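You operate a simulated robot arm through the tools that you are given. There is no shell and no other tool.

The job below is to be done with a simulated robot arm. You get a single attempt, and the scene is never put back.

TASK
Tidy the heating bits on the table into their blocks and the white tray.
Fine: service card and orange rag into the tray; brass bung and probe into the free holes; the olive rag stays. Over 40 C the pipes are hot: keep off them.

Only the result counts: the job must be done as asked and must still hold three seconds after the hand-in. Knocking over, shifting, dropping, spilling or breaking anything else fails it.

THE ROBOT
A 6-joint arm with a two-finger gripper, fixed in place. Base frame: the origin is on the floor under the middle of its stand, x ahead of it, y to its left, z up; the work surface is at about z = 0.75. Lengths are in m, angles in rad, forces in N, time in s.
It reaches about 1.572 m from its shoulder. Its first joint turns from -2.897 to 2.897 rad. Payload 2.45 kg.
The tool frame sits at the grasp point between the pads (the TCP): z along the fingers, y along the line on which they close. The tips reach 0.02 m beyond it. The gripper opens to 0.14 m; its body begins 0.168 m behind the TCP.
Orientation is that of the tool frame in the base frame, as a unit quaternion [x, y, z, w]. With the fingers straight down and closing along the base's y, the tool's x points along the base's -x, its y along +y and its z along -z.

THE INTERFACE
- The arm moves only by the tool apply_moves. Its argument "commands" is a list that holds one entry, the list of rows, each a list of 7 numbers: the shift along the tool's x, y, z in m, then the turn, a rotation vector about the tool's x, y, z in rad, then the opening in per cent of the stroke, from 0 (shut) to 100 (fully open). In form: [[[dx, dy, dz, wx, wy, wz, jaw], ...]]. A call has 1 to 20 rows; each row shifts and turns the commanded pose from where the row before left it, along the tool's axes as they then stand. Each row takes 0.2 s and may step no farther than 0.05 m and 0.15 rad from the row before; otherwise, or with a gripper value out of range, the whole call is refused. A pose out of reach is approached as far as the arm can. The call stops where the force on the tool passes 40 N (or 10 N more than at its start, if that is more) or the arm is blocked; 0.2 s more then pass. Each finger travels about 0.045 m/s and halts on what it meets, pressing with about 45 N; the grip force reading is that of the motor and also rises with nothing between the fingers. The clock runs only during rows and for 0.2 s after the last one: add rows that do not move to give the fingers time. The reply holds the time, the measured pose of the TCP, the force on the tool along the base axes, the opening and the grip force, in the units named above and with some noise, with the torque about the TCP (base axes, N m) and any sound that the robot's microphone picked up.
- Cameras (640 x 400 px; columns grow to the right, rows downward): "scene" is fixed at [0.4023, 0.6504, 1.335]; the picture's right is [-0.89, -0.46, 0.00], its down [-0.19, 0.36, -0.91] and it looks along [0.42, -0.81, -0.41] (base axes); focal length 309 px, centre (320, 200). "wrist" rides on the gripper at [0.078, 0.011, -0.209] in the tool frame; the picture's right is [-0.14, 0.99, 0.00], its down [-0.92, -0.13, -0.37] and it looks along [-0.36, -0.05, 0.93] (tool axes); focal length 280 px, centre (320, 200). There is no depth. A picture from a camera that has moved, and an enlarged one, comes with that camera's place and axes in the base frame and with its lens.
- capture(camera): a new picture of that camera. It takes no simulated time.
- inspect(camera, box): a new picture of the part [left, top, right, bottom] of that camera's present view, enlarged. It takes no simulated time.
- close_job(): hands the job in; it is judged then, once.

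Places have to be worked out from the pictures, the camera data and where the tool is seen. Open the gripper and draw the arm clear of the work before you hand the job in, unless the task says otherwise.

The tools are called as a command line: name --argument value ..., lists and objects as JSON in quotes. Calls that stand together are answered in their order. apply_moves: Moves the arm, as the interface text tells. Its arguments: {"type":"object","properties":{"commands":{"type":"array","items":{"type":"array","items":{"type":"array","items":{"type":"number"}}}}},"required":["commands"]} The other tools are called the same way: capture (camera) takes a picture; inspect (camera, box) takes an enlarged picture of a part of a camera's view; close_job () hands the job in.

At the start:

```text
t: 0.0
eef_pos: [0.6927, -0.3098, 1.0499]
orientation: [0.0, 1.0, 0.0, 0.0]
ft_force: [1.0, -0.2, -0.3]
ft_torque: [0.0, -0.01, 0.0]
opening: 0.1399
finger_force: 0.1
```

scene: 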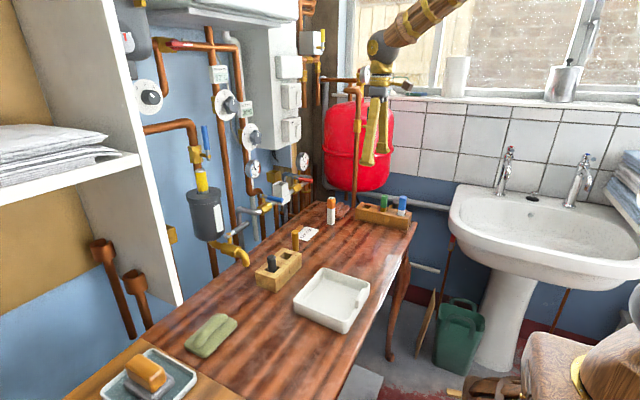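
wrist: 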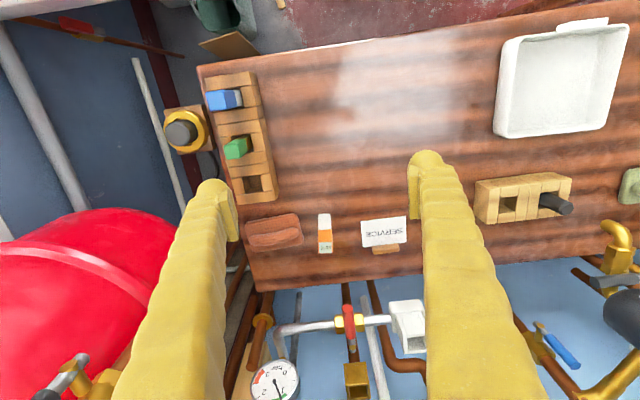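

I'll start by enlarging the scene and wrist views to identify the objects before moving.

inspect --camera "scene" --box '[220, 180, 420, 305]'

inspect --camera "scene" --box '[90, 275, 290, 400]'

inspect --camera "wrist" --box '[180, 50, 420, 300]'

inspect --camera "wrist" --box '[440, 0, 640, 250]'

```text
3.20 times, centred on (320, 242) of scene
camera zoom: at [0.4023, 0.6504, 1.335], right [-0.89, -0.46, 0.0], down [-0.19, 0.36, -0.91], along [0.42, -0.81, -0.41], focal length 988 px, centre (320, 64)
```

zoom: 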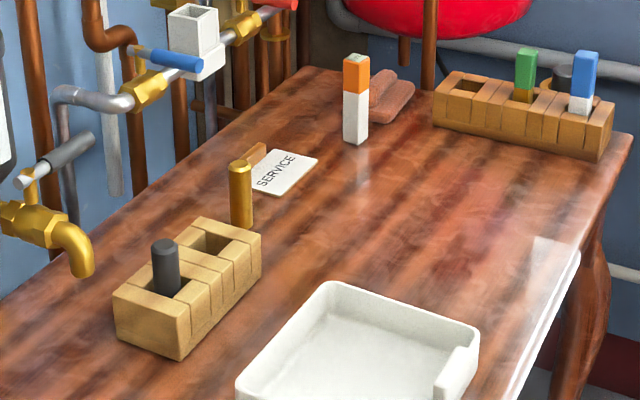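

```text
3.20 times, centred on (190, 338) of scene
camera zoom: at [0.4023, 0.6504, 1.335], right [-0.89, -0.46, 0.0], down [-0.19, 0.36, -0.91], along [0.42, -0.81, -0.41], focal length 988 px, centre (736, -240)
```

zoom: 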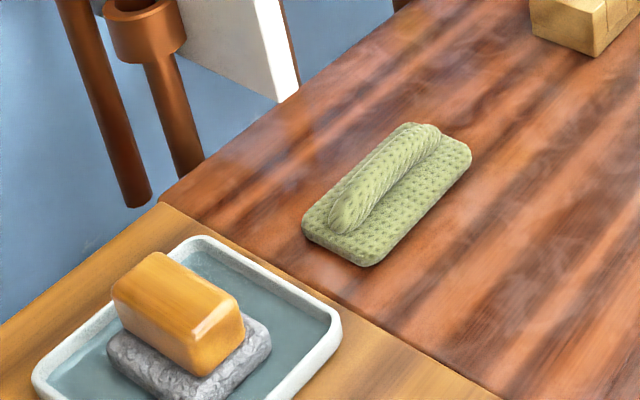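

```text
1.60 times, centred on (300, 175) of wrist
camera zoom: at [0.6144, -0.2993, 1.2578], right [0.14, 0.99, 0.0], down [0.92, -0.13, 0.37], along [0.36, -0.05, -0.93], focal length 449 px, centre (352, 240)
```

zoom: 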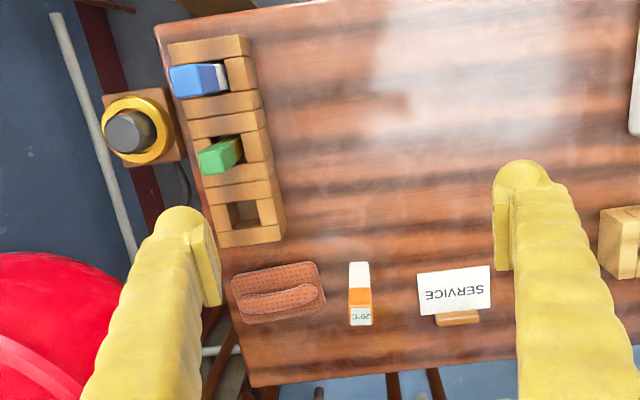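

```text
1.60 times, centred on (540, 125) of wrist
camera zoom: at [0.6144, -0.2993, 1.2578], right [0.14, 0.99, 0.0], down [0.92, -0.13, 0.37], along [0.36, -0.05, -0.93], focal length 449 px, centre (-32, 320)
```

zoom: 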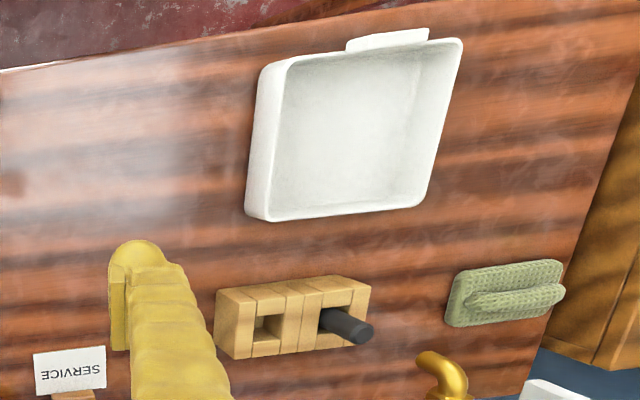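

The pieces are: a brass bung standing near the card, an orange/white probe beside the orange rag, a two-hole block with one free hole, a three-hole block with one free hole, and the tray. I'll look at the wall pipes and gauges next, and closer at the card and its tab.

inspect --camera "scene" --box '[120, 20, 340, 160]'

inspect --camera "scene" --box '[180, 150, 340, 275]'

inspect --camera "scene" --box '[270, 180, 350, 250]'

inspect --camera "wrist" --box '[220, 180, 420, 400]'

```text
2.86 times, centred on (230, 90) of scene
camera zoom: at [0.4023, 0.6504, 1.335], right [-0.89, -0.46, 0.0], down [-0.19, 0.36, -0.91], along [0.42, -0.81, -0.41], focal length 882 px, centre (577, 514)
```

zoom: 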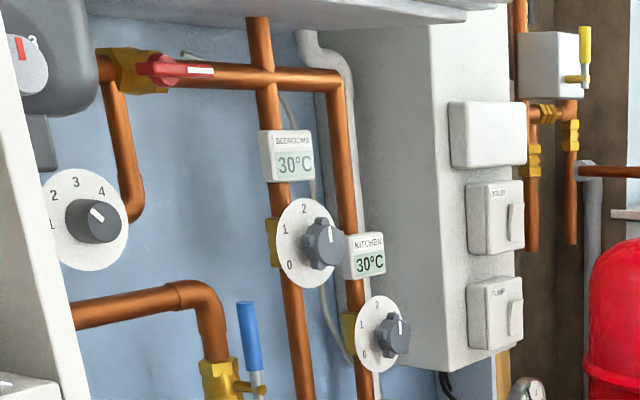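

```text
3.20 times, centred on (260, 212) of scene
camera zoom: at [0.4023, 0.6504, 1.335], right [-0.89, -0.46, 0.0], down [-0.19, 0.36, -0.91], along [0.42, -0.81, -0.41], focal length 988 px, centre (512, 160)
```

zoom: 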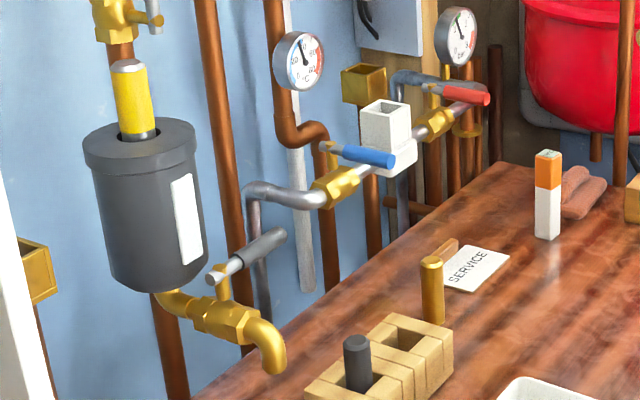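

```text
5.71 times, centred on (310, 215) of scene
camera zoom: at [0.4023, 0.6504, 1.335], right [-0.89, -0.46, 0.0], down [-0.19, 0.36, -0.91], along [0.42, -0.81, -0.41], focal length 1764 px, centre (377, 114)
```

zoom: 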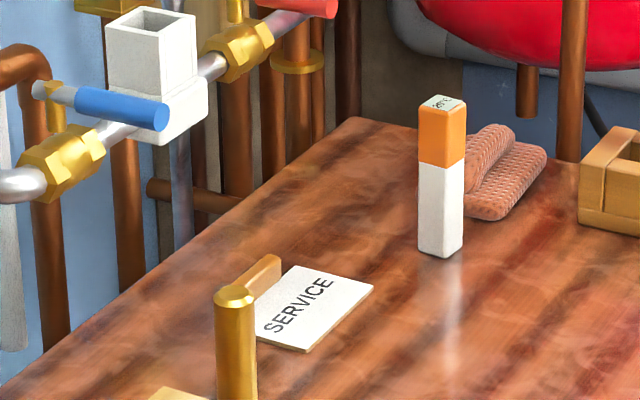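

```text
1.82 times, centred on (320, 290) of wrist
camera zoom: at [0.6144, -0.2993, 1.2578], right [0.14, 0.99, 0.0], down [0.92, -0.13, 0.37], along [0.36, -0.05, -0.93], focal length 510 px, centre (320, 36)
```

zoom: 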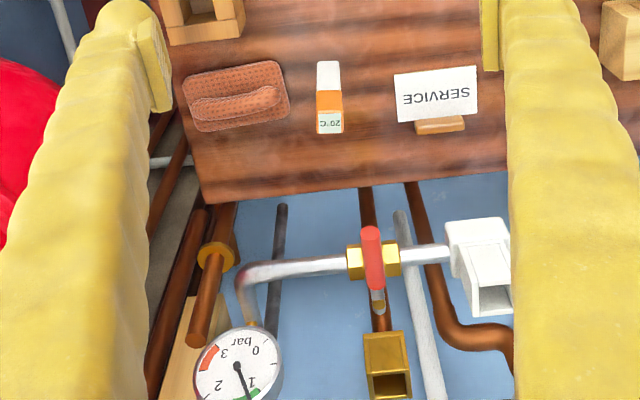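

The pipes stand at about x ≈ 1.0, z ≈ 0.88–0.92 (white box near y ≈ -0.20), with the card near (0.90, -0.21) and the bung near (0.89, -0.10). I'll shift the arm sideways at its present height for an unobstructed look at the bung, card and two-hole block.

apply_moves --commands '[[[0.0, 0.04, 0, 0, 0, 0, 100], [0.0, 0.04, 0, 0, 0, 0, 100], [0.0, 0.04, 0, 0, 0, 0, 100], [0.0, 0.04, 0, 0, 0, 0, 100], [0, 0, 0, 0, 0, 0, 100]]]'

capture --camera "wrist"

capture --camera "scene"

```text
t: 1.2
eef_pos: [0.6931, -0.1491, 1.0502]
orientation: [0.0, 1.0, 0.0, 0.0]
ft_force: [-0.7, -0.4, -0.2]
ft_torque: [0.0, 0.04, -0.01]
opening: 0.14
finger_force: 0.1
```

```text
taken
camera wrist: at [0.6151, -0.1383, 1.2578], right [0.14, 0.99, 0.0], down [0.92, -0.13, 0.37], along [0.37, -0.05, -0.93], focal length 280 px, centre (320, 200)
```

wrist: 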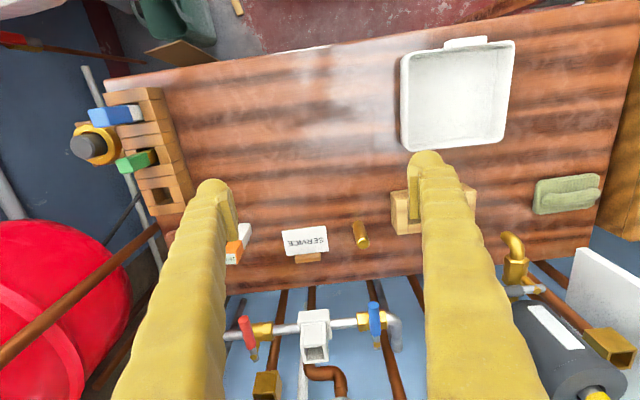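

```text
taken
```

scene: 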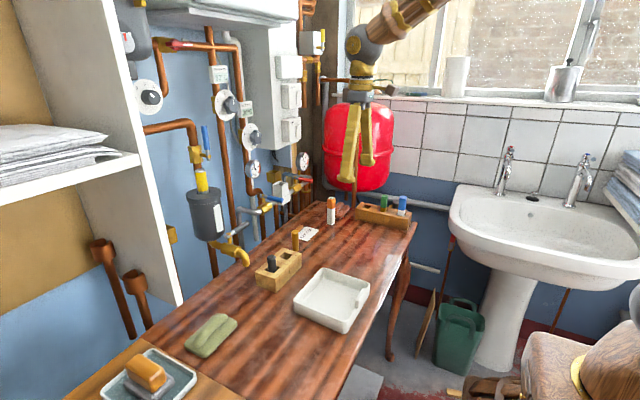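

The card, bung and tray are now clear between the fingers. I'll enlarge these areas for measuring.

inspect --camera "wrist" --box '[220, 190, 440, 310]'

inspect --camera "wrist" --box '[380, 20, 540, 120]'

inspect --camera "wrist" --box '[270, 210, 390, 280]'

inspect --camera "wrist" --box '[440, 210, 640, 400]'

```text
2.91 times, centred on (330, 250) of wrist
camera zoom: at [0.6151, -0.1383, 1.2578], right [0.14, 0.99, 0.0], down [0.92, -0.13, 0.37], along [0.37, -0.05, -0.93], focal length 816 px, centre (291, 54)
```

zoom: 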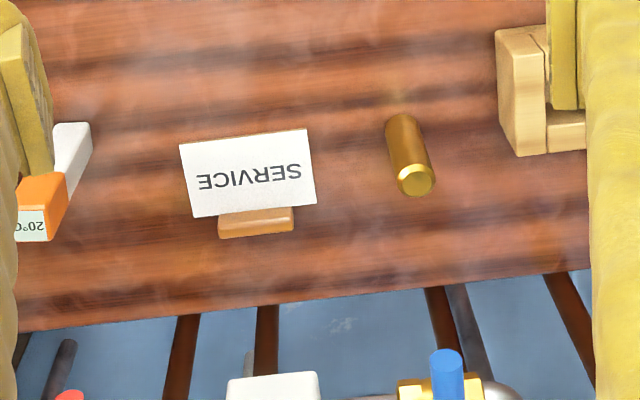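

```text
4.00 times, centred on (460, 70) of wrist
camera zoom: at [0.6151, -0.1383, 1.2578], right [0.14, 0.99, 0.0], down [0.92, -0.13, 0.37], along [0.37, -0.05, -0.93], focal length 1122 px, centre (-240, 720)
```

zoom: 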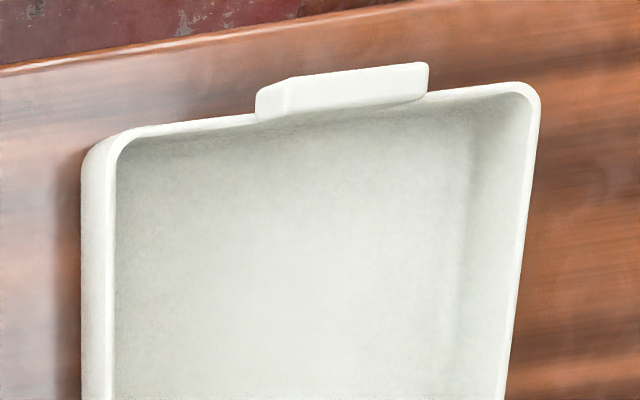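

```text
5.33 times, centred on (330, 245) of wrist
camera zoom: at [0.6151, -0.1383, 1.2578], right [0.14, 0.99, 0.0], down [0.92, -0.13, 0.37], along [0.37, -0.05, -0.93], focal length 1495 px, centre (267, -40)
```

zoom: 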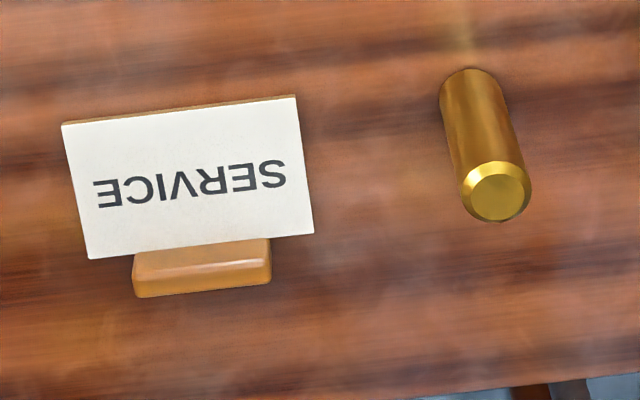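

```text
2.11 times, centred on (540, 305) of wrist
camera zoom: at [0.6151, -0.1383, 1.2578], right [0.14, 0.99, 0.0], down [0.92, -0.13, 0.37], along [0.37, -0.05, -0.93], focal length 590 px, centre (-143, -21)
```

zoom: 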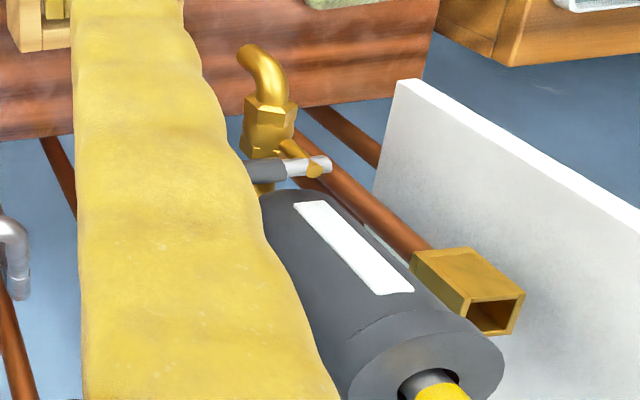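

Card measures about x 0.866–0.927, y -0.252 to -0.164, with a wooden tab at x ≈ 0.927–0.944; valve lever tips are near (0.92, -0.30, 0.92) and (0.92, -0.10, 0.92), so I'll keep clear of these. Next I move above the two-hole block for a closer look at the free hole.

apply_moves --commands '[[[-0.0194, 0.0378, 0.02, 0, 0, 0, 100], [-0.0194, 0.0378, 0.02, 0, 0, 0, 100], [-0.0194, 0.0378, 0.02, 0, 0, 0, 100], [-0.0194, 0.0378, 0.02, 0, 0, 0, 100], [-0.0194, 0.0378, 0.02, 0, 0, 0, 100], [0, 0, 0, 0, 0, 0, 100]]]'

capture --camera "wrist"

inspect --camera "scene" --box '[200, 40, 440, 300]'

```text
t: 2.6
eef_pos: [0.7882, 0.0398, 0.9494]
orientation: [0.0, 1.0, 0.0, 0.0]
ft_force: [-0.6, 0.2, 0.1]
ft_torque: [-0.01, 0.0, -0.01]
opening: 0.14
finger_force: 0.0
```

```text
taken
camera wrist: at [0.7117, 0.0501, 1.1569], right [0.14, 0.99, 0.0], down [0.92, -0.13, 0.37], along [0.37, -0.05, -0.93], focal length 280 px, centre (320, 200)
```

wrist: 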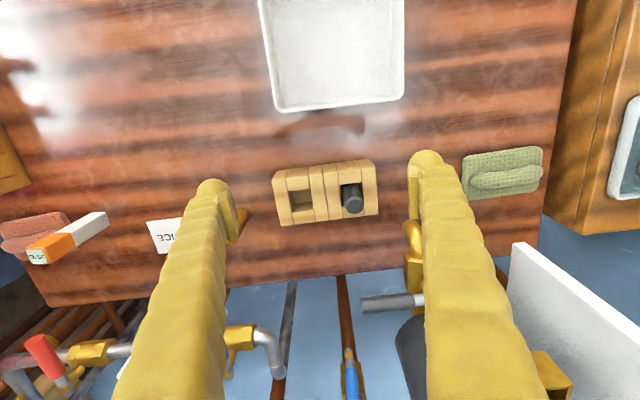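

```text
1.54 times, centred on (320, 170) of scene
camera zoom: at [0.4023, 0.6504, 1.335], right [-0.89, -0.46, 0.0], down [-0.19, 0.36, -0.91], along [0.42, -0.81, -0.41], focal length 475 px, centre (320, 246)
```

zoom: 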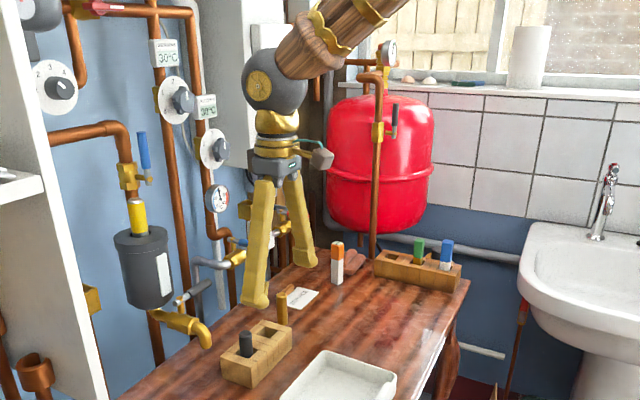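

The block sits between the fingers in view; I'll enlarge it to measure hole and bung sizes, and also the tray area.

inspect --camera "wrist" --box '[260, 150, 390, 235]'

inspect --camera "wrist" --box '[245, 0, 415, 120]'

inspect --camera "wrist" --box '[0, 190, 260, 400]'

```text
4.71 times, centred on (325, 192) of wrist
camera zoom: at [0.7117, 0.0501, 1.1569], right [0.14, 0.99, 0.0], down [0.92, -0.13, 0.37], along [0.37, -0.05, -0.93], focal length 1320 px, centre (296, 235)
```

zoom: 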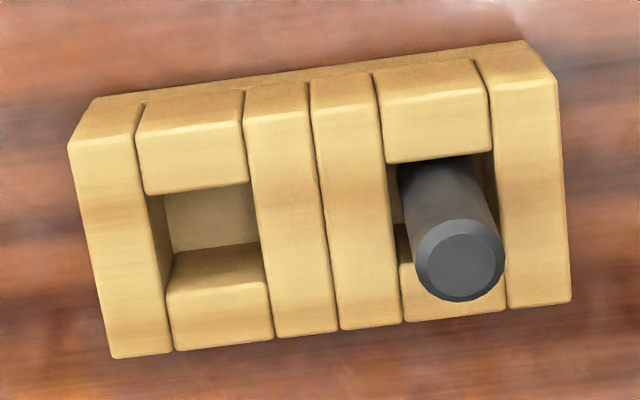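

```text
3.33 times, centred on (330, 60) of wrist
camera zoom: at [0.7117, 0.0501, 1.1569], right [0.14, 0.99, 0.0], down [0.92, -0.13, 0.37], along [0.37, -0.05, -0.93], focal length 935 px, centre (287, 667)
```

zoom: 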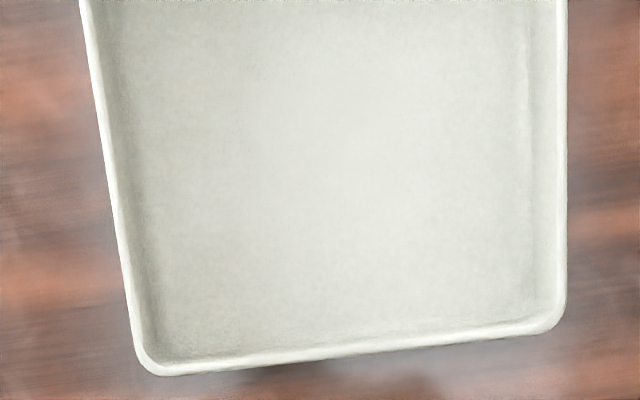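

```text
1.90 times, centred on (130, 295) of wrist
camera zoom: at [0.7117, 0.0501, 1.1569], right [0.14, 0.99, 0.0], down [0.92, -0.13, 0.37], along [0.37, -0.05, -0.93], focal length 534 px, centre (682, 19)
```

zoom: 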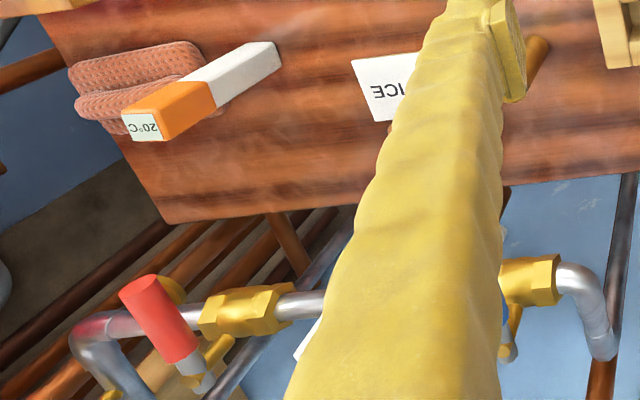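

From this view: block top z ≈ 0.80, free hole centre ≈ (0.848, 0.0055) and about 0.029 wide; brass bung ≈ (0.880, -0.0975), top z ≈ 0.822, diameter ≈ 0.022. I tilt the hand back 0.45 rad (body away from the pipes) and go to a standoff in front of the bung.

apply_moves --commands '[[[0, 0, 0, 0, -0.15, 0, 60], [0, 0, 0, 0, -0.15, 0, 60], [0, 0, 0, 0, -0.15, 0, 60], [-0.0053, -0.0344, 0.012, 0, 0, 0, 60], [-0.0053, -0.0344, 0.012, 0, 0, 0, 60], [-0.0053, -0.0344, 0.012, 0, 0, 0, 60], [-0.0053, -0.0344, 0.012, 0, 0, 0, 60], [0, 0, 0, 0, 0, 0, 60]]]'

capture --camera "wrist"

inspect --camera "scene" --box '[200, 100, 400, 300]'

```text
t: 4.4
eef_pos: [0.8283, -0.0977, 0.9149]
orientation: [0.0, 0.975, 0.0, 0.223]
ft_force: [0.2, -0.3, 0.1]
ft_torque: [-0.01, -0.04, 0.0]
opening: 0.0841
finger_force: 0.1
```

```text
taken
camera wrist: at [0.6681, -0.0881, 1.0686], right [0.12, 0.99, 0.06], down [0.67, -0.13, 0.73], along [0.73, -0.05, -0.68], focal length 280 px, centre (320, 200)
```

wrist: 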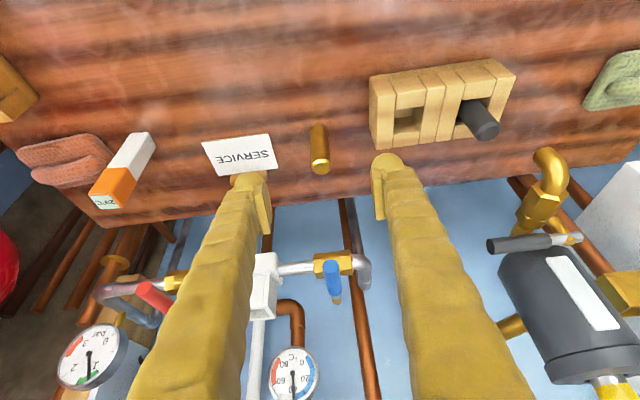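

```text
2.00 times, centred on (300, 200) of scene
camera zoom: at [0.4023, 0.6504, 1.335], right [-0.89, -0.46, 0.0], down [-0.19, 0.36, -0.91], along [0.42, -0.81, -0.41], focal length 617 px, centre (360, 200)
```

zoom: 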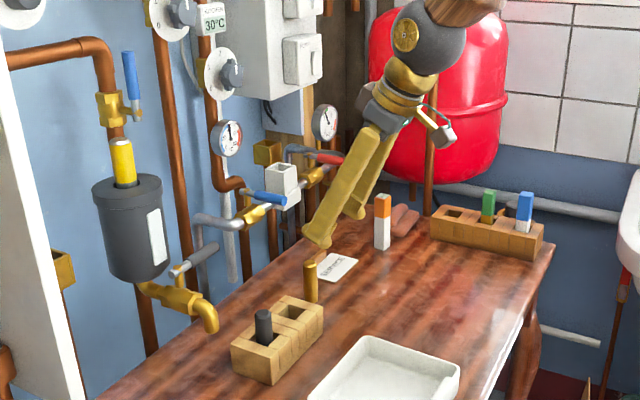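

The bung appears centred between the fingers, at about (0.8795, -0.098). I advance along the tool axis to a TCP height of about 0.808 and close on it.

apply_moves --commands '[[[0, 0, 0.03, 0, 0, 0, 60], [0, 0, 0.03, 0, 0, 0, 60], [0, 0, 0.03, 0, 0, 0, 60], [0, 0, 0.0285, 0, 0, 0, 60], [0, 0, 0, 0, 0, 0, 60]]]'

capture --camera "wrist"

inspect --camera "scene" --box '[240, 170, 360, 270]'

```text
t: 5.6
eef_pos: [0.8806, -0.0989, 0.8074]
orientation: [0.0, 0.975, 0.0, 0.223]
ft_force: [0.3, -0.1, 0.0]
ft_torque: [0.01, -0.03, 0.0]
opening: 0.0841
finger_force: 0.1
```

```text
taken
camera wrist: at [0.7197, -0.0878, 0.9614], right [0.12, 0.99, 0.06], down [0.67, -0.13, 0.73], along [0.73, -0.05, -0.68], focal length 280 px, centre (320, 200)
```

wrist: 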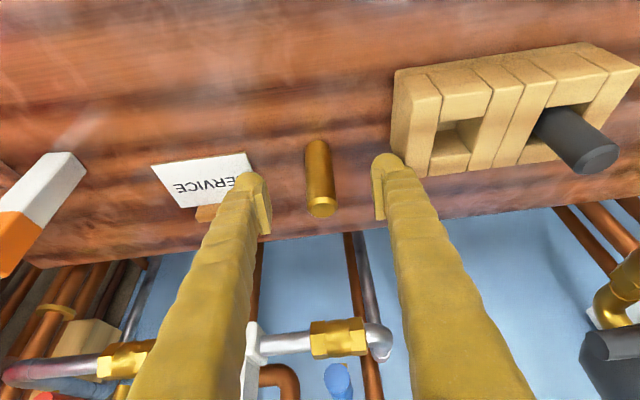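

```text
4.00 times, centred on (300, 220) of scene
camera zoom: at [0.4023, 0.6504, 1.335], right [-0.89, -0.46, 0.0], down [-0.19, 0.36, -0.91], along [0.42, -0.81, -0.41], focal length 1234 px, centre (400, 120)
```

zoom: 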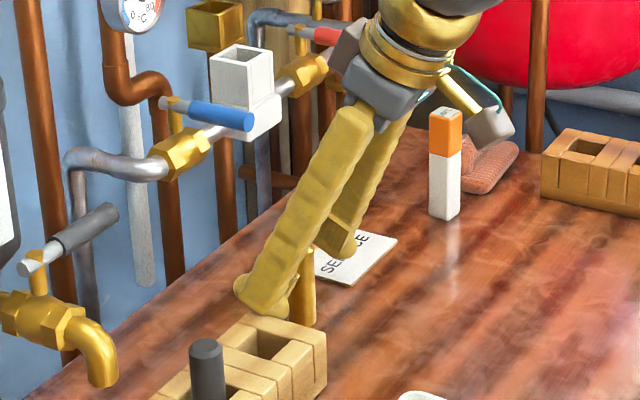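

The bung is squarely between the pads and the TCP lies on it about 1.4 cm below its top; force is nil. I close the gripper.

apply_moves --commands '[[[0, 0, 0, 0, 0, 0, 0], [0, 0, 0, 0, 0, 0, 0], [0, 0, 0, 0, 0, 0, 0], [0, 0, 0, 0, 0, 0, 0], [0, 0, 0, 0, 0, 0, 0], [0, 0, 0, 0, 0, 0, 0]]]'

capture --camera "wrist"

```text
t: 7.0
eef_pos: [0.8809, -0.098, 0.8088]
orientation: [0.0, 0.975, 0.0, 0.224]
ft_force: [0.3, 1.6, -0.2]
ft_torque: [0.02, -0.02, 0.0]
opening: 0.0221
finger_force: 44.9
```

```text
taken
camera wrist: at [0.7196, -0.0878, 0.9617], right [0.12, 0.99, 0.06], down [0.67, -0.13, 0.73], along [0.73, -0.05, -0.68], focal length 280 px, centre (320, 200)
```

wrist: 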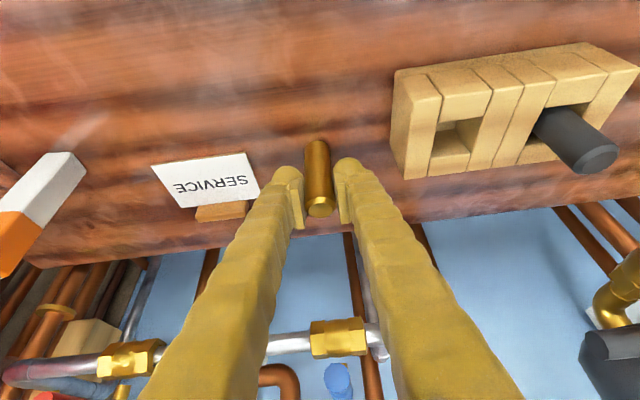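

Grip confirmed: opening 0.022, 45 N. I retreat along the tool axis to lift the bung, then carry it sideways to above the free hole at (0.848, 0.0055).

apply_moves --commands '[[[0, 0, -0.02, 0, 0, 0, 0], [0, 0, -0.04, 0, 0, 0, 0], [0, 0, -0.04, 0, 0, 0, 0], [-0.0036, 0.0345, 0.0017, 0, 0, 0, 0], [-0.0036, 0.0345, 0.0017, 0, 0, 0, 0], [-0.0036, 0.0345, 0.0017, 0, 0, 0, 0], [0, 0, 0, 0, 0, 0, 0], [0, 0, 0, 0, 0, 0, 0]]]'

capture --camera "wrist"

inspect --camera "scene" --box '[220, 190, 340, 300]'

```text
t: 8.8
eef_pos: [0.8499, 0.0056, 0.8972]
orientation: [0.0, 0.975, 0.0, 0.224]
ft_force: [0.8, -0.4, -0.7]
ft_torque: [0.05, 0.02, -0.01]
opening: 0.0222
finger_force: 45.0
```

```text
taken
camera wrist: at [0.6889, 0.0161, 1.0519], right [0.12, 0.99, 0.06], down [0.67, -0.13, 0.73], along [0.73, -0.05, -0.68], focal length 280 px, centre (320, 200)
```

wrist: 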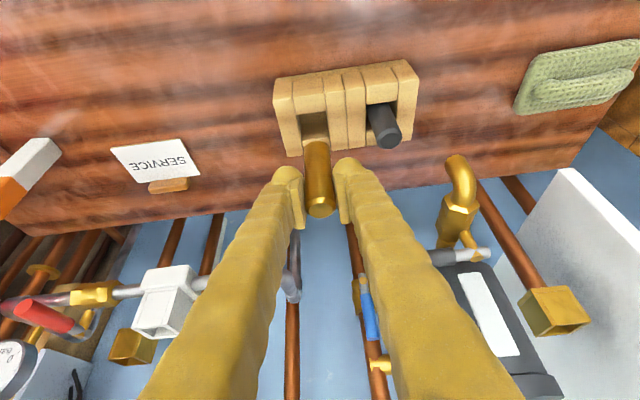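

```text
3.64 times, centred on (280, 245) of scene
camera zoom: at [0.4023, 0.6504, 1.335], right [-0.89, -0.46, 0.0], down [-0.19, 0.36, -0.91], along [0.42, -0.81, -0.41], focal length 1122 px, centre (466, 36)
```

zoom: 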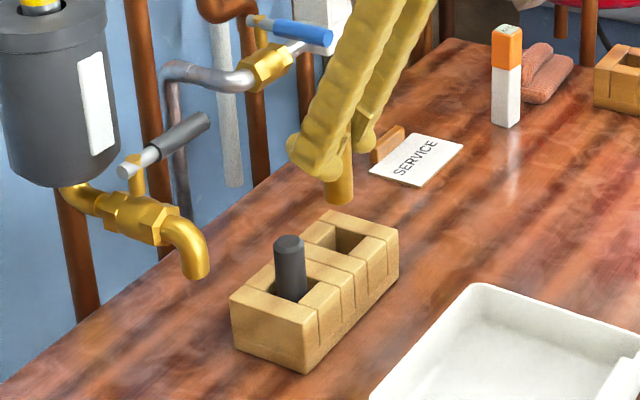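

The bung hangs above the block; I'll check its alignment with the hole in an enlarged wrist view before lowering.

inspect --camera "wrist" --box '[260, 50, 430, 220]'

inspect --camera "scene" --box '[255, 225, 335, 295]'

```text
2.35 times, centred on (345, 135) of wrist
camera zoom: at [0.6889, 0.0161, 1.0519], right [0.12, 0.99, 0.06], down [0.67, -0.13, 0.73], along [0.73, -0.05, -0.68], focal length 660 px, centre (261, 353)
```

zoom: 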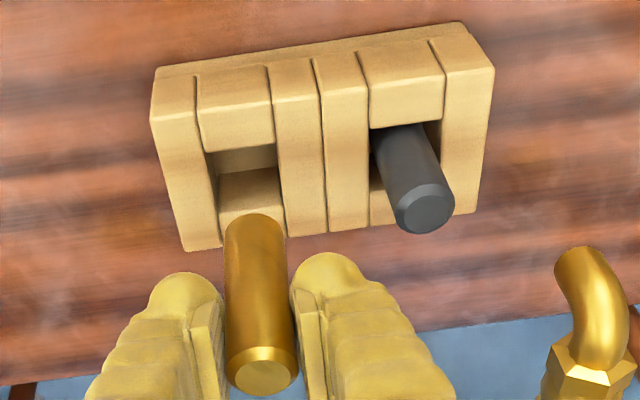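

```text
5.71 times, centred on (295, 260) of scene
camera zoom: at [0.4023, 0.6504, 1.335], right [-0.89, -0.46, 0.0], down [-0.19, 0.36, -0.91], along [0.42, -0.81, -0.41], focal length 1764 px, centre (463, -143)
```

zoom: 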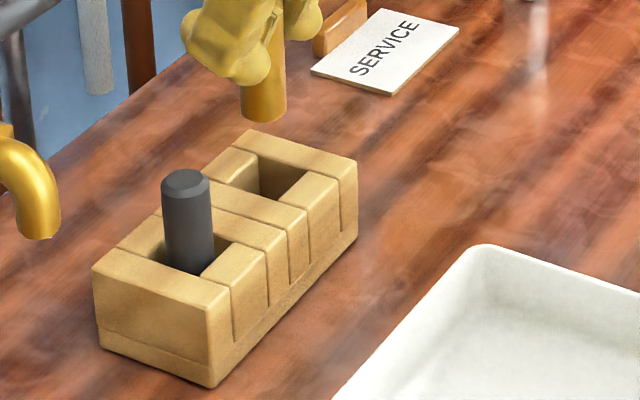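

Measured here: hole centre (0.848, 0.005), bung hanging upright at (0.850, 0.0057), hole floor about z 0.77. I correct by about 2 mm and lower it into the hole entrance.

apply_moves --commands '[[[0.0018, -0.001, -0.0009, 0, 0, 0, 0], [0.0065, 0, 0.0135, 0, 0, 0, 0], [0.0065, 0, 0.0135, 0, 0, 0, 0], [0.0065, 0, 0.0135, 0, 0, 0, 0], [0.0026, 0, 0.0054, 0, 0, 0, 0], [0.0026, 0, 0.0054, 0, 0, 0, 0], [0, 0, 0, 0, 0, 0, 0]]]'

inspect --camera "wrist" --box '[240, 50, 440, 220]'

inspect --camera "scene" --box '[245, 215, 335, 295]'

```text
t: 10.4
eef_pos: [0.8481, 0.0041, 0.8423]
orientation: [0.0, 0.975, 0.0, 0.223]
ft_force: [-0.4, -0.3, -1.5]
ft_torque: [0.01, -0.01, 0.0]
opening: 0.022
finger_force: 44.8
```

```text
2.35 times, centred on (340, 135) of wrist
camera zoom: at [0.6865, 0.0147, 0.9955], right [0.12, 0.99, 0.06], down [0.67, -0.13, 0.73], along [0.73, -0.05, -0.68], focal length 660 px, centre (273, 353)
```

zoom: 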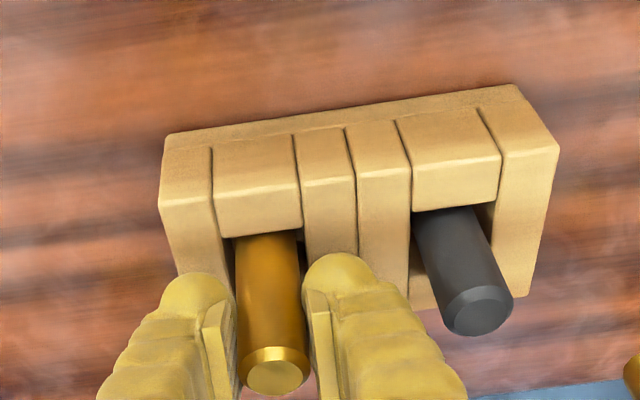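

```text
5.00 times, centred on (290, 255) of scene
camera zoom: at [0.4023, 0.6504, 1.335], right [-0.89, -0.46, 0.0], down [-0.19, 0.36, -0.91], along [0.42, -0.81, -0.41], focal length 1543 px, centre (470, -75)
```

zoom: 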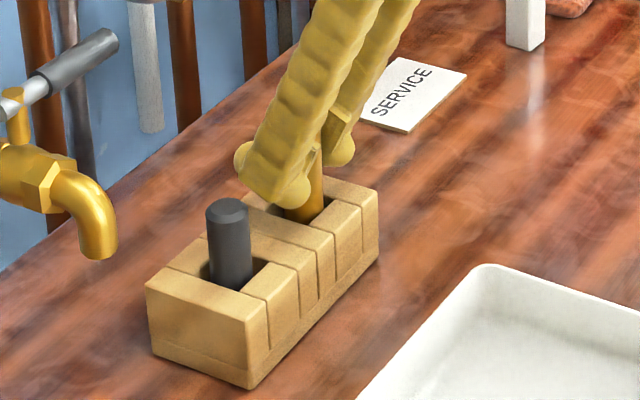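

The bung is inside the hole without contact (bottom about 0.784). I continue down in small steps to the expected floor at about 0.77.

apply_moves --commands '[[[0.0017, 0, 0.0036, 0, 0, 0, 0], [0.0017, 0, 0.0036, 0, 0, 0, 0], [0.0013, 0, 0.0027, 0, 0, 0, 0], [0, 0, 0, 0, 0, 0, 0]]]'

```text
t: 11.4
eef_pos: [0.8469, 0.0043, 0.8304]
orientation: [0.0, 0.975, 0.0, 0.223]
ft_force: [0.5, -0.7, -0.9]
ft_torque: [-0.03, 0.01, 0.0]
opening: 0.022
finger_force: 44.8
```

No contact yet at bottom ≈ 0.772; I lower two more millimetre steps.

apply_moves --commands '[[[0.0006, 0, 0.0014, 0, 0, 0, 0], [0.0006, 0, 0.0014, 0, 0, 0, 0], [0, 0, 0, 0, 0, 0, 0]]]'

inspect --camera "wrist" --box '[240, 50, 440, 220]'

inspect --camera "scene" --box '[245, 215, 335, 295]'

```text
t: 12.2
eef_pos: [0.8474, 0.0044, 0.8277]
orientation: [0.0, 0.975, 0.001, 0.222]
ft_force: [-0.5, 0.2, -0.8]
ft_torque: [-0.04, 0.03, 0.04]
opening: 0.022
finger_force: 45.4
```

```text
2.35 times, centred on (340, 135) of wrist
camera zoom: at [0.6866, 0.0145, 0.9813], right [0.12, 0.99, 0.06], down [0.67, -0.13, 0.73], along [0.73, -0.05, -0.68], focal length 660 px, centre (273, 353)
```

zoom: 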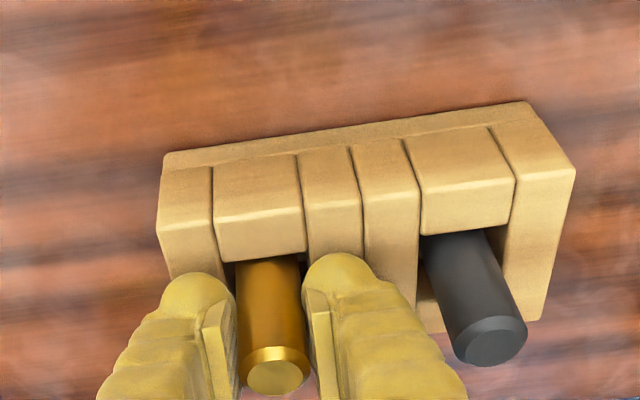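

```text
5.00 times, centred on (290, 255) of scene
camera zoom: at [0.4023, 0.6504, 1.335], right [-0.89, -0.46, 0.0], down [-0.19, 0.36, -0.91], along [0.42, -0.81, -0.41], focal length 1543 px, centre (470, -75)
```

zoom: 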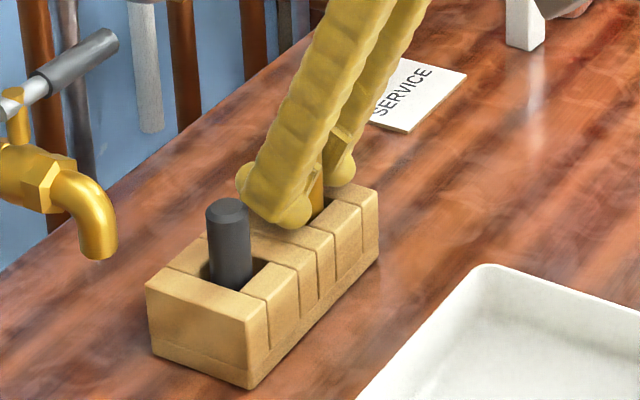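

Brass top is now about level with the dark bung's top (≈0.842) but there is still no contact force; I lower another 2 mm gently.

apply_moves --commands '[[[0.0005, 0, 0.0009, 0, 0, 0, 0], [0.0005, 0, 0.0009, 0, 0, 0, 0], [0, 0, 0, 0, 0, 0, 0]]]'

```text
t: 13.0
eef_pos: [0.8471, 0.0048, 0.8255]
orientation: [0.0, 0.975, 0.0, 0.223]
ft_force: [-0.1, 0.6, -1.6]
ft_torque: [0.02, 0.02, -0.02]
opening: 0.0225
finger_force: 45.6
```

Still no contact; the remaining drop is a few millimetres at most and the bung is captive in the hole. I open only to about 35 % so the outer finger stays off the dark bung.

apply_moves --commands '[[[0, 0, 0, 0, 0, 0, 18], [0, 0, 0, 0, 0, 0, 25], [0, 0, 0, 0, 0, 0, 33], [0, 0, 0, 0, 0, 0, 33], [0, 0, 0, 0, 0, 0, 33]]]'

inspect --camera "wrist" --box '[240, 50, 440, 220]'

```text
t: 14.2
eef_pos: [0.8474, 0.0053, 0.8265]
orientation: [-0.001, 0.975, 0.001, 0.223]
ft_force: [-1.2, 0.0, 0.9]
ft_torque: [0.03, -0.04, -0.01]
opening: 0.0457
finger_force: 0.1
```

```text
2.35 times, centred on (340, 135) of wrist
camera zoom: at [0.6866, 0.0148, 0.9792], right [0.12, 0.99, 0.06], down [0.67, -0.13, 0.73], along [0.73, -0.05, -0.68], focal length 660 px, centre (273, 353)
```

zoom: 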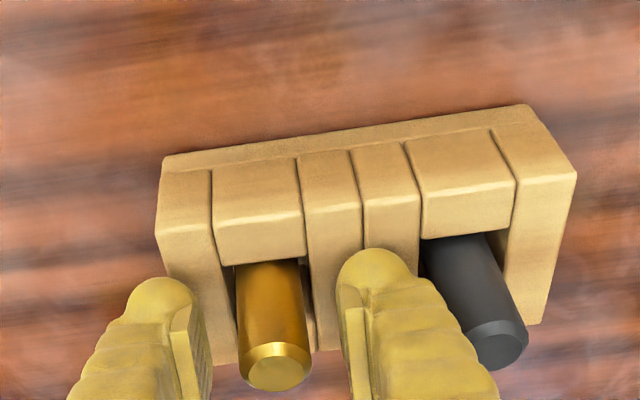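

The bung stands free in its hole with the fingers off it. I retreat along the tool axis, then move to a standoff in front of the card's wooden tab.

apply_moves --commands '[[[0, 0, -0.03, 0, 0, 0, 33], [0, 0, -0.045, 0, 0, 0, 33], [0, 0, -0.045, 0, 0, 0, 33], [-0.0095, -0.03575, 0.01403, 0, 0, 0, 60], [-0.0095, -0.03575, 0.01403, 0, 0, 0, 60], [-0.0095, -0.03575, 0.01403, 0, 0, 0, 60], [-0.0095, -0.03575, 0.01403, 0, 0, 0, 60], [-0.0095, -0.03575, 0.01403, 0, 0, 0, 60], [-0.0095, -0.03575, 0.01403, 0, 0, 0, 60], [0, 0, 0, 0, 0, 0, 60]]]'

capture --camera "wrist"

inspect --camera "scene" --box '[220, 160, 380, 300]'

```text
t: 16.4
eef_pos: [0.8835, -0.2115, 0.8827]
orientation: [0.0, 0.975, 0.001, 0.223]
ft_force: [0.4, -0.9, 0.5]
ft_torque: [-0.02, -0.02, 0.01]
opening: 0.0841
finger_force: 0.0
```

```text
taken
camera wrist: at [0.7228, -0.2012, 1.0366], right [0.12, 0.99, 0.06], down [0.67, -0.13, 0.73], along [0.73, -0.05, -0.68], focal length 280 px, centre (320, 200)
```

wrist: 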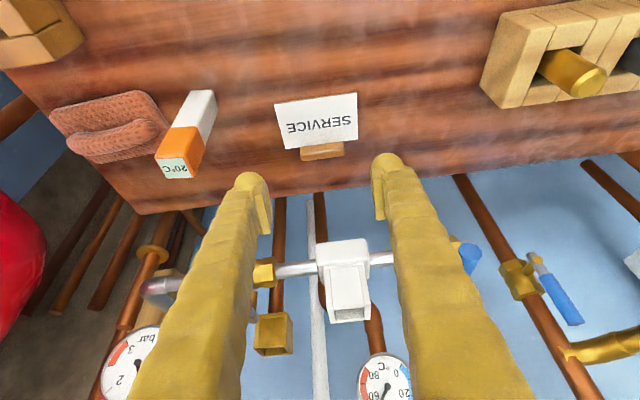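

```text
2.86 times, centred on (300, 230) of scene
camera zoom: at [0.4023, 0.6504, 1.335], right [-0.89, -0.46, 0.0], down [-0.19, 0.36, -0.91], along [0.42, -0.81, -0.41], focal length 882 px, centre (377, 114)
```

zoom: 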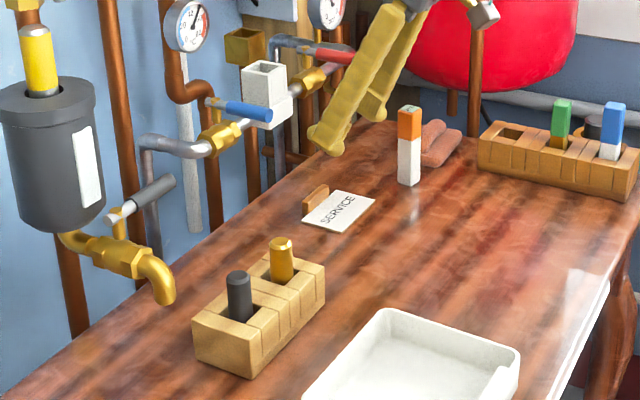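

The brass bung stands in its hole. Now I enlarge the card and tab from both cameras to fix the grasp.

inspect --camera "wrist" --box '[260, 80, 380, 170]'

inspect --camera "scene" --box '[285, 215, 365, 255]'

```text
4.44 times, centred on (320, 125) of wrist
camera zoom: at [0.7228, -0.2012, 1.0366], right [0.12, 0.99, 0.06], down [0.67, -0.13, 0.73], along [0.73, -0.05, -0.68], focal length 1246 px, centre (320, 533)
```

zoom: 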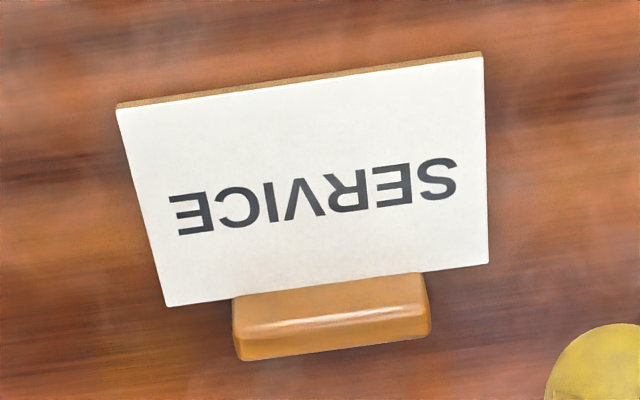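

```text
8.00 times, centred on (325, 235) of scene
camera zoom: at [0.4023, 0.6504, 1.335], right [-0.89, -0.46, 0.0], down [-0.19, 0.36, -0.91], along [0.42, -0.81, -0.41], focal length 2469 px, centre (280, -80)
```

zoom: 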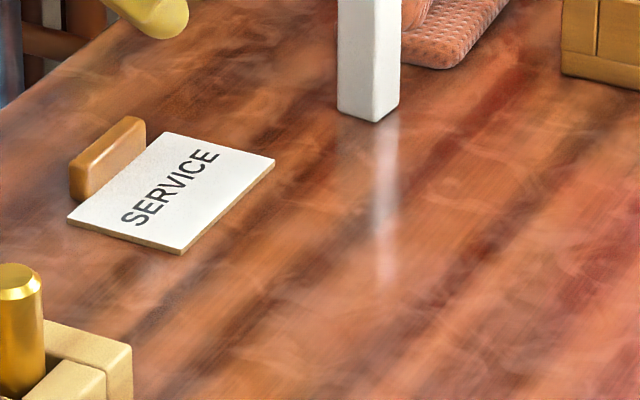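

Tab measured at about x 0.927–0.940, y -0.235 to -0.182, top z ≈ 0.769; centre y ≈ -0.208. I advance along the tool axis with the jaws at 0.084, stopping just short for a check.

apply_moves --commands '[[[-0.0027, 0.0031, 0.02, 0, 0, 0, 60], [0, 0, 0.03, 0, 0, 0, 60], [0, 0, 0.03, 0, 0, 0, 60], [0, 0, 0.02, 0, 0, 0, 60], [0, 0, 0, 0, 0, 0, 60]]]'

capture --camera "wrist"

inspect --camera "scene" --box '[250, 170, 370, 260]'

```text
t: 17.6
eef_pos: [0.9301, -0.2065, 0.7939]
orientation: [0.0, 0.975, 0.001, 0.223]
ft_force: [-0.3, 0.2, 0.0]
ft_torque: [-0.01, -0.01, -0.01]
opening: 0.0841
finger_force: 0.1
```

```text
taken
camera wrist: at [0.7683, -0.1971, 0.9475], right [0.12, 0.99, 0.06], down [0.67, -0.13, 0.73], along [0.73, -0.05, -0.68], focal length 280 px, centre (320, 200)
```

wrist: 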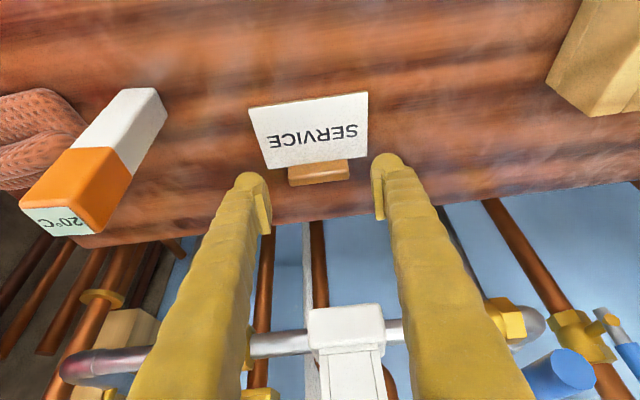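

```text
4.44 times, centred on (310, 215) of scene
camera zoom: at [0.4023, 0.6504, 1.335], right [-0.89, -0.46, 0.0], down [-0.19, 0.36, -0.91], along [0.42, -0.81, -0.41], focal length 1372 px, centre (364, 133)
```

zoom: 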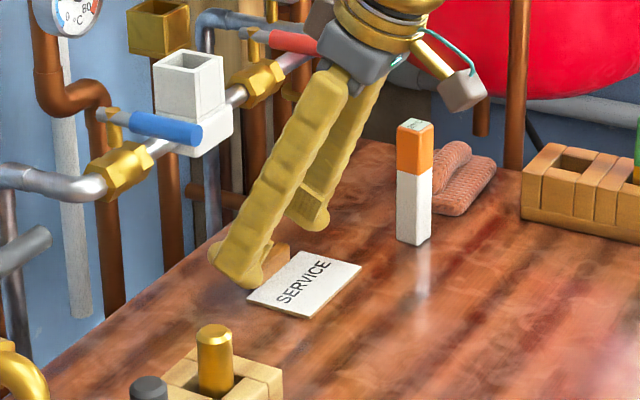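

Clearances look fine and the tab is centred between the tips. I make the last small move to TCP (0.931, -0.208, 0.7815), keeping the tips just above the card's face, and close.

apply_moves --commands '[[[0.002, -0.001, 0.006, 0, 0, 0, 60], [0.0025, -0.0009, 0.0056, 0, 0, 0, 60], [0, 0, 0, 0, 0, 0, 60]]]'

inspect --camera "wrist" --box '[220, 80, 420, 240]'

inspect --camera "scene" --box '[270, 190, 350, 260]'

```text
t: 18.4
eef_pos: [0.93, -0.2101, 0.7814]
orientation: [0.001, 0.975, -0.001, 0.223]
ft_force: [-0.2, 0.7, -0.9]
ft_torque: [0.0, 0.01, 0.02]
opening: 0.084
finger_force: 0.1
```

```text
2.50 times, centred on (320, 160) of wrist
camera zoom: at [0.7691, -0.1993, 0.9352], right [0.12, 0.99, 0.06], down [0.67, -0.13, 0.73], along [0.73, -0.05, -0.68], focal length 701 px, centre (320, 300)
```

zoom: 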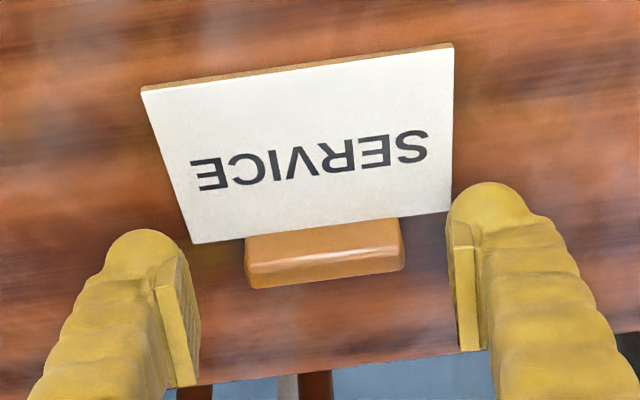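

```text
5.71 times, centred on (310, 225) of scene
camera zoom: at [0.4023, 0.6504, 1.335], right [-0.89, -0.46, 0.0], down [-0.19, 0.36, -0.91], along [0.42, -0.81, -0.41], focal length 1764 px, centre (377, 57)
```

zoom: 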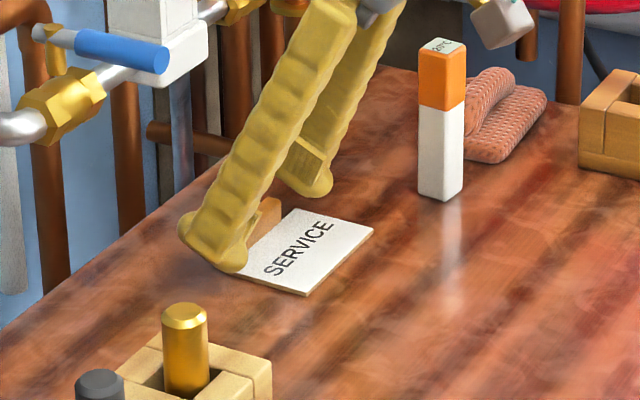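

The tips look very close to the card's face; before closing I check their height above the card in a stronger enlargement.

inspect --camera "scene" --box '[285, 210, 335, 250]'

inspect --camera "wrist" --box '[330, 120, 400, 190]'

inspect --camera "wrist" --box '[240, 130, 310, 200]'

```text
10.00 times, centred on (310, 230) of scene
camera zoom: at [0.4023, 0.6504, 1.335], right [-0.89, -0.46, 0.0], down [-0.19, 0.36, -0.91], along [0.42, -0.81, -0.41], focal length 3086 px, centre (420, -100)
```

zoom: 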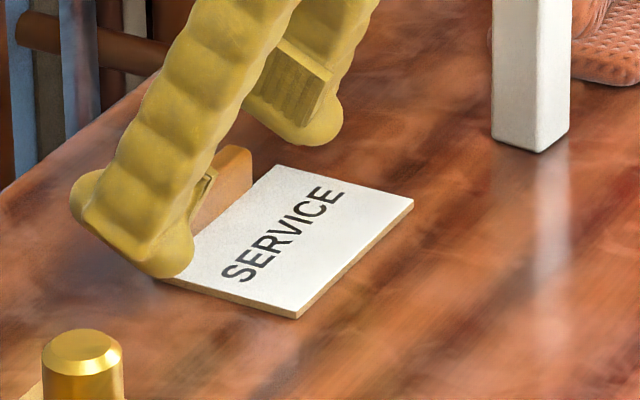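

```text
5.71 times, centred on (365, 155) of wrist
camera zoom: at [0.7691, -0.1993, 0.9352], right [0.12, 0.99, 0.06], down [0.67, -0.13, 0.73], along [0.73, -0.05, -0.68], focal length 1602 px, centre (63, 457)
```

zoom: 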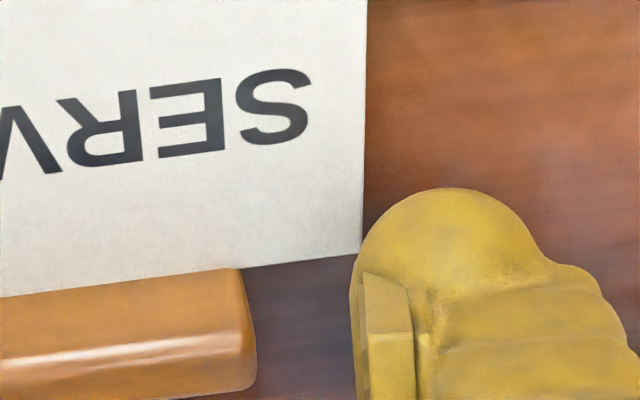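

```text
5.71 times, centred on (275, 165) of wrist
camera zoom: at [0.7691, -0.1993, 0.9352], right [0.12, 0.99, 0.06], down [0.67, -0.13, 0.73], along [0.73, -0.05, -0.68], focal length 1602 px, centre (577, 400)
```

zoom: 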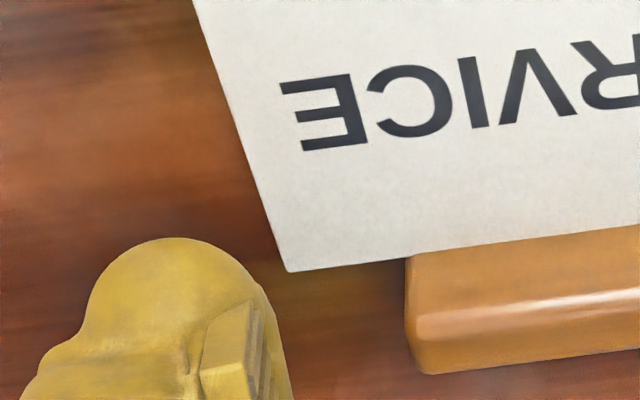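

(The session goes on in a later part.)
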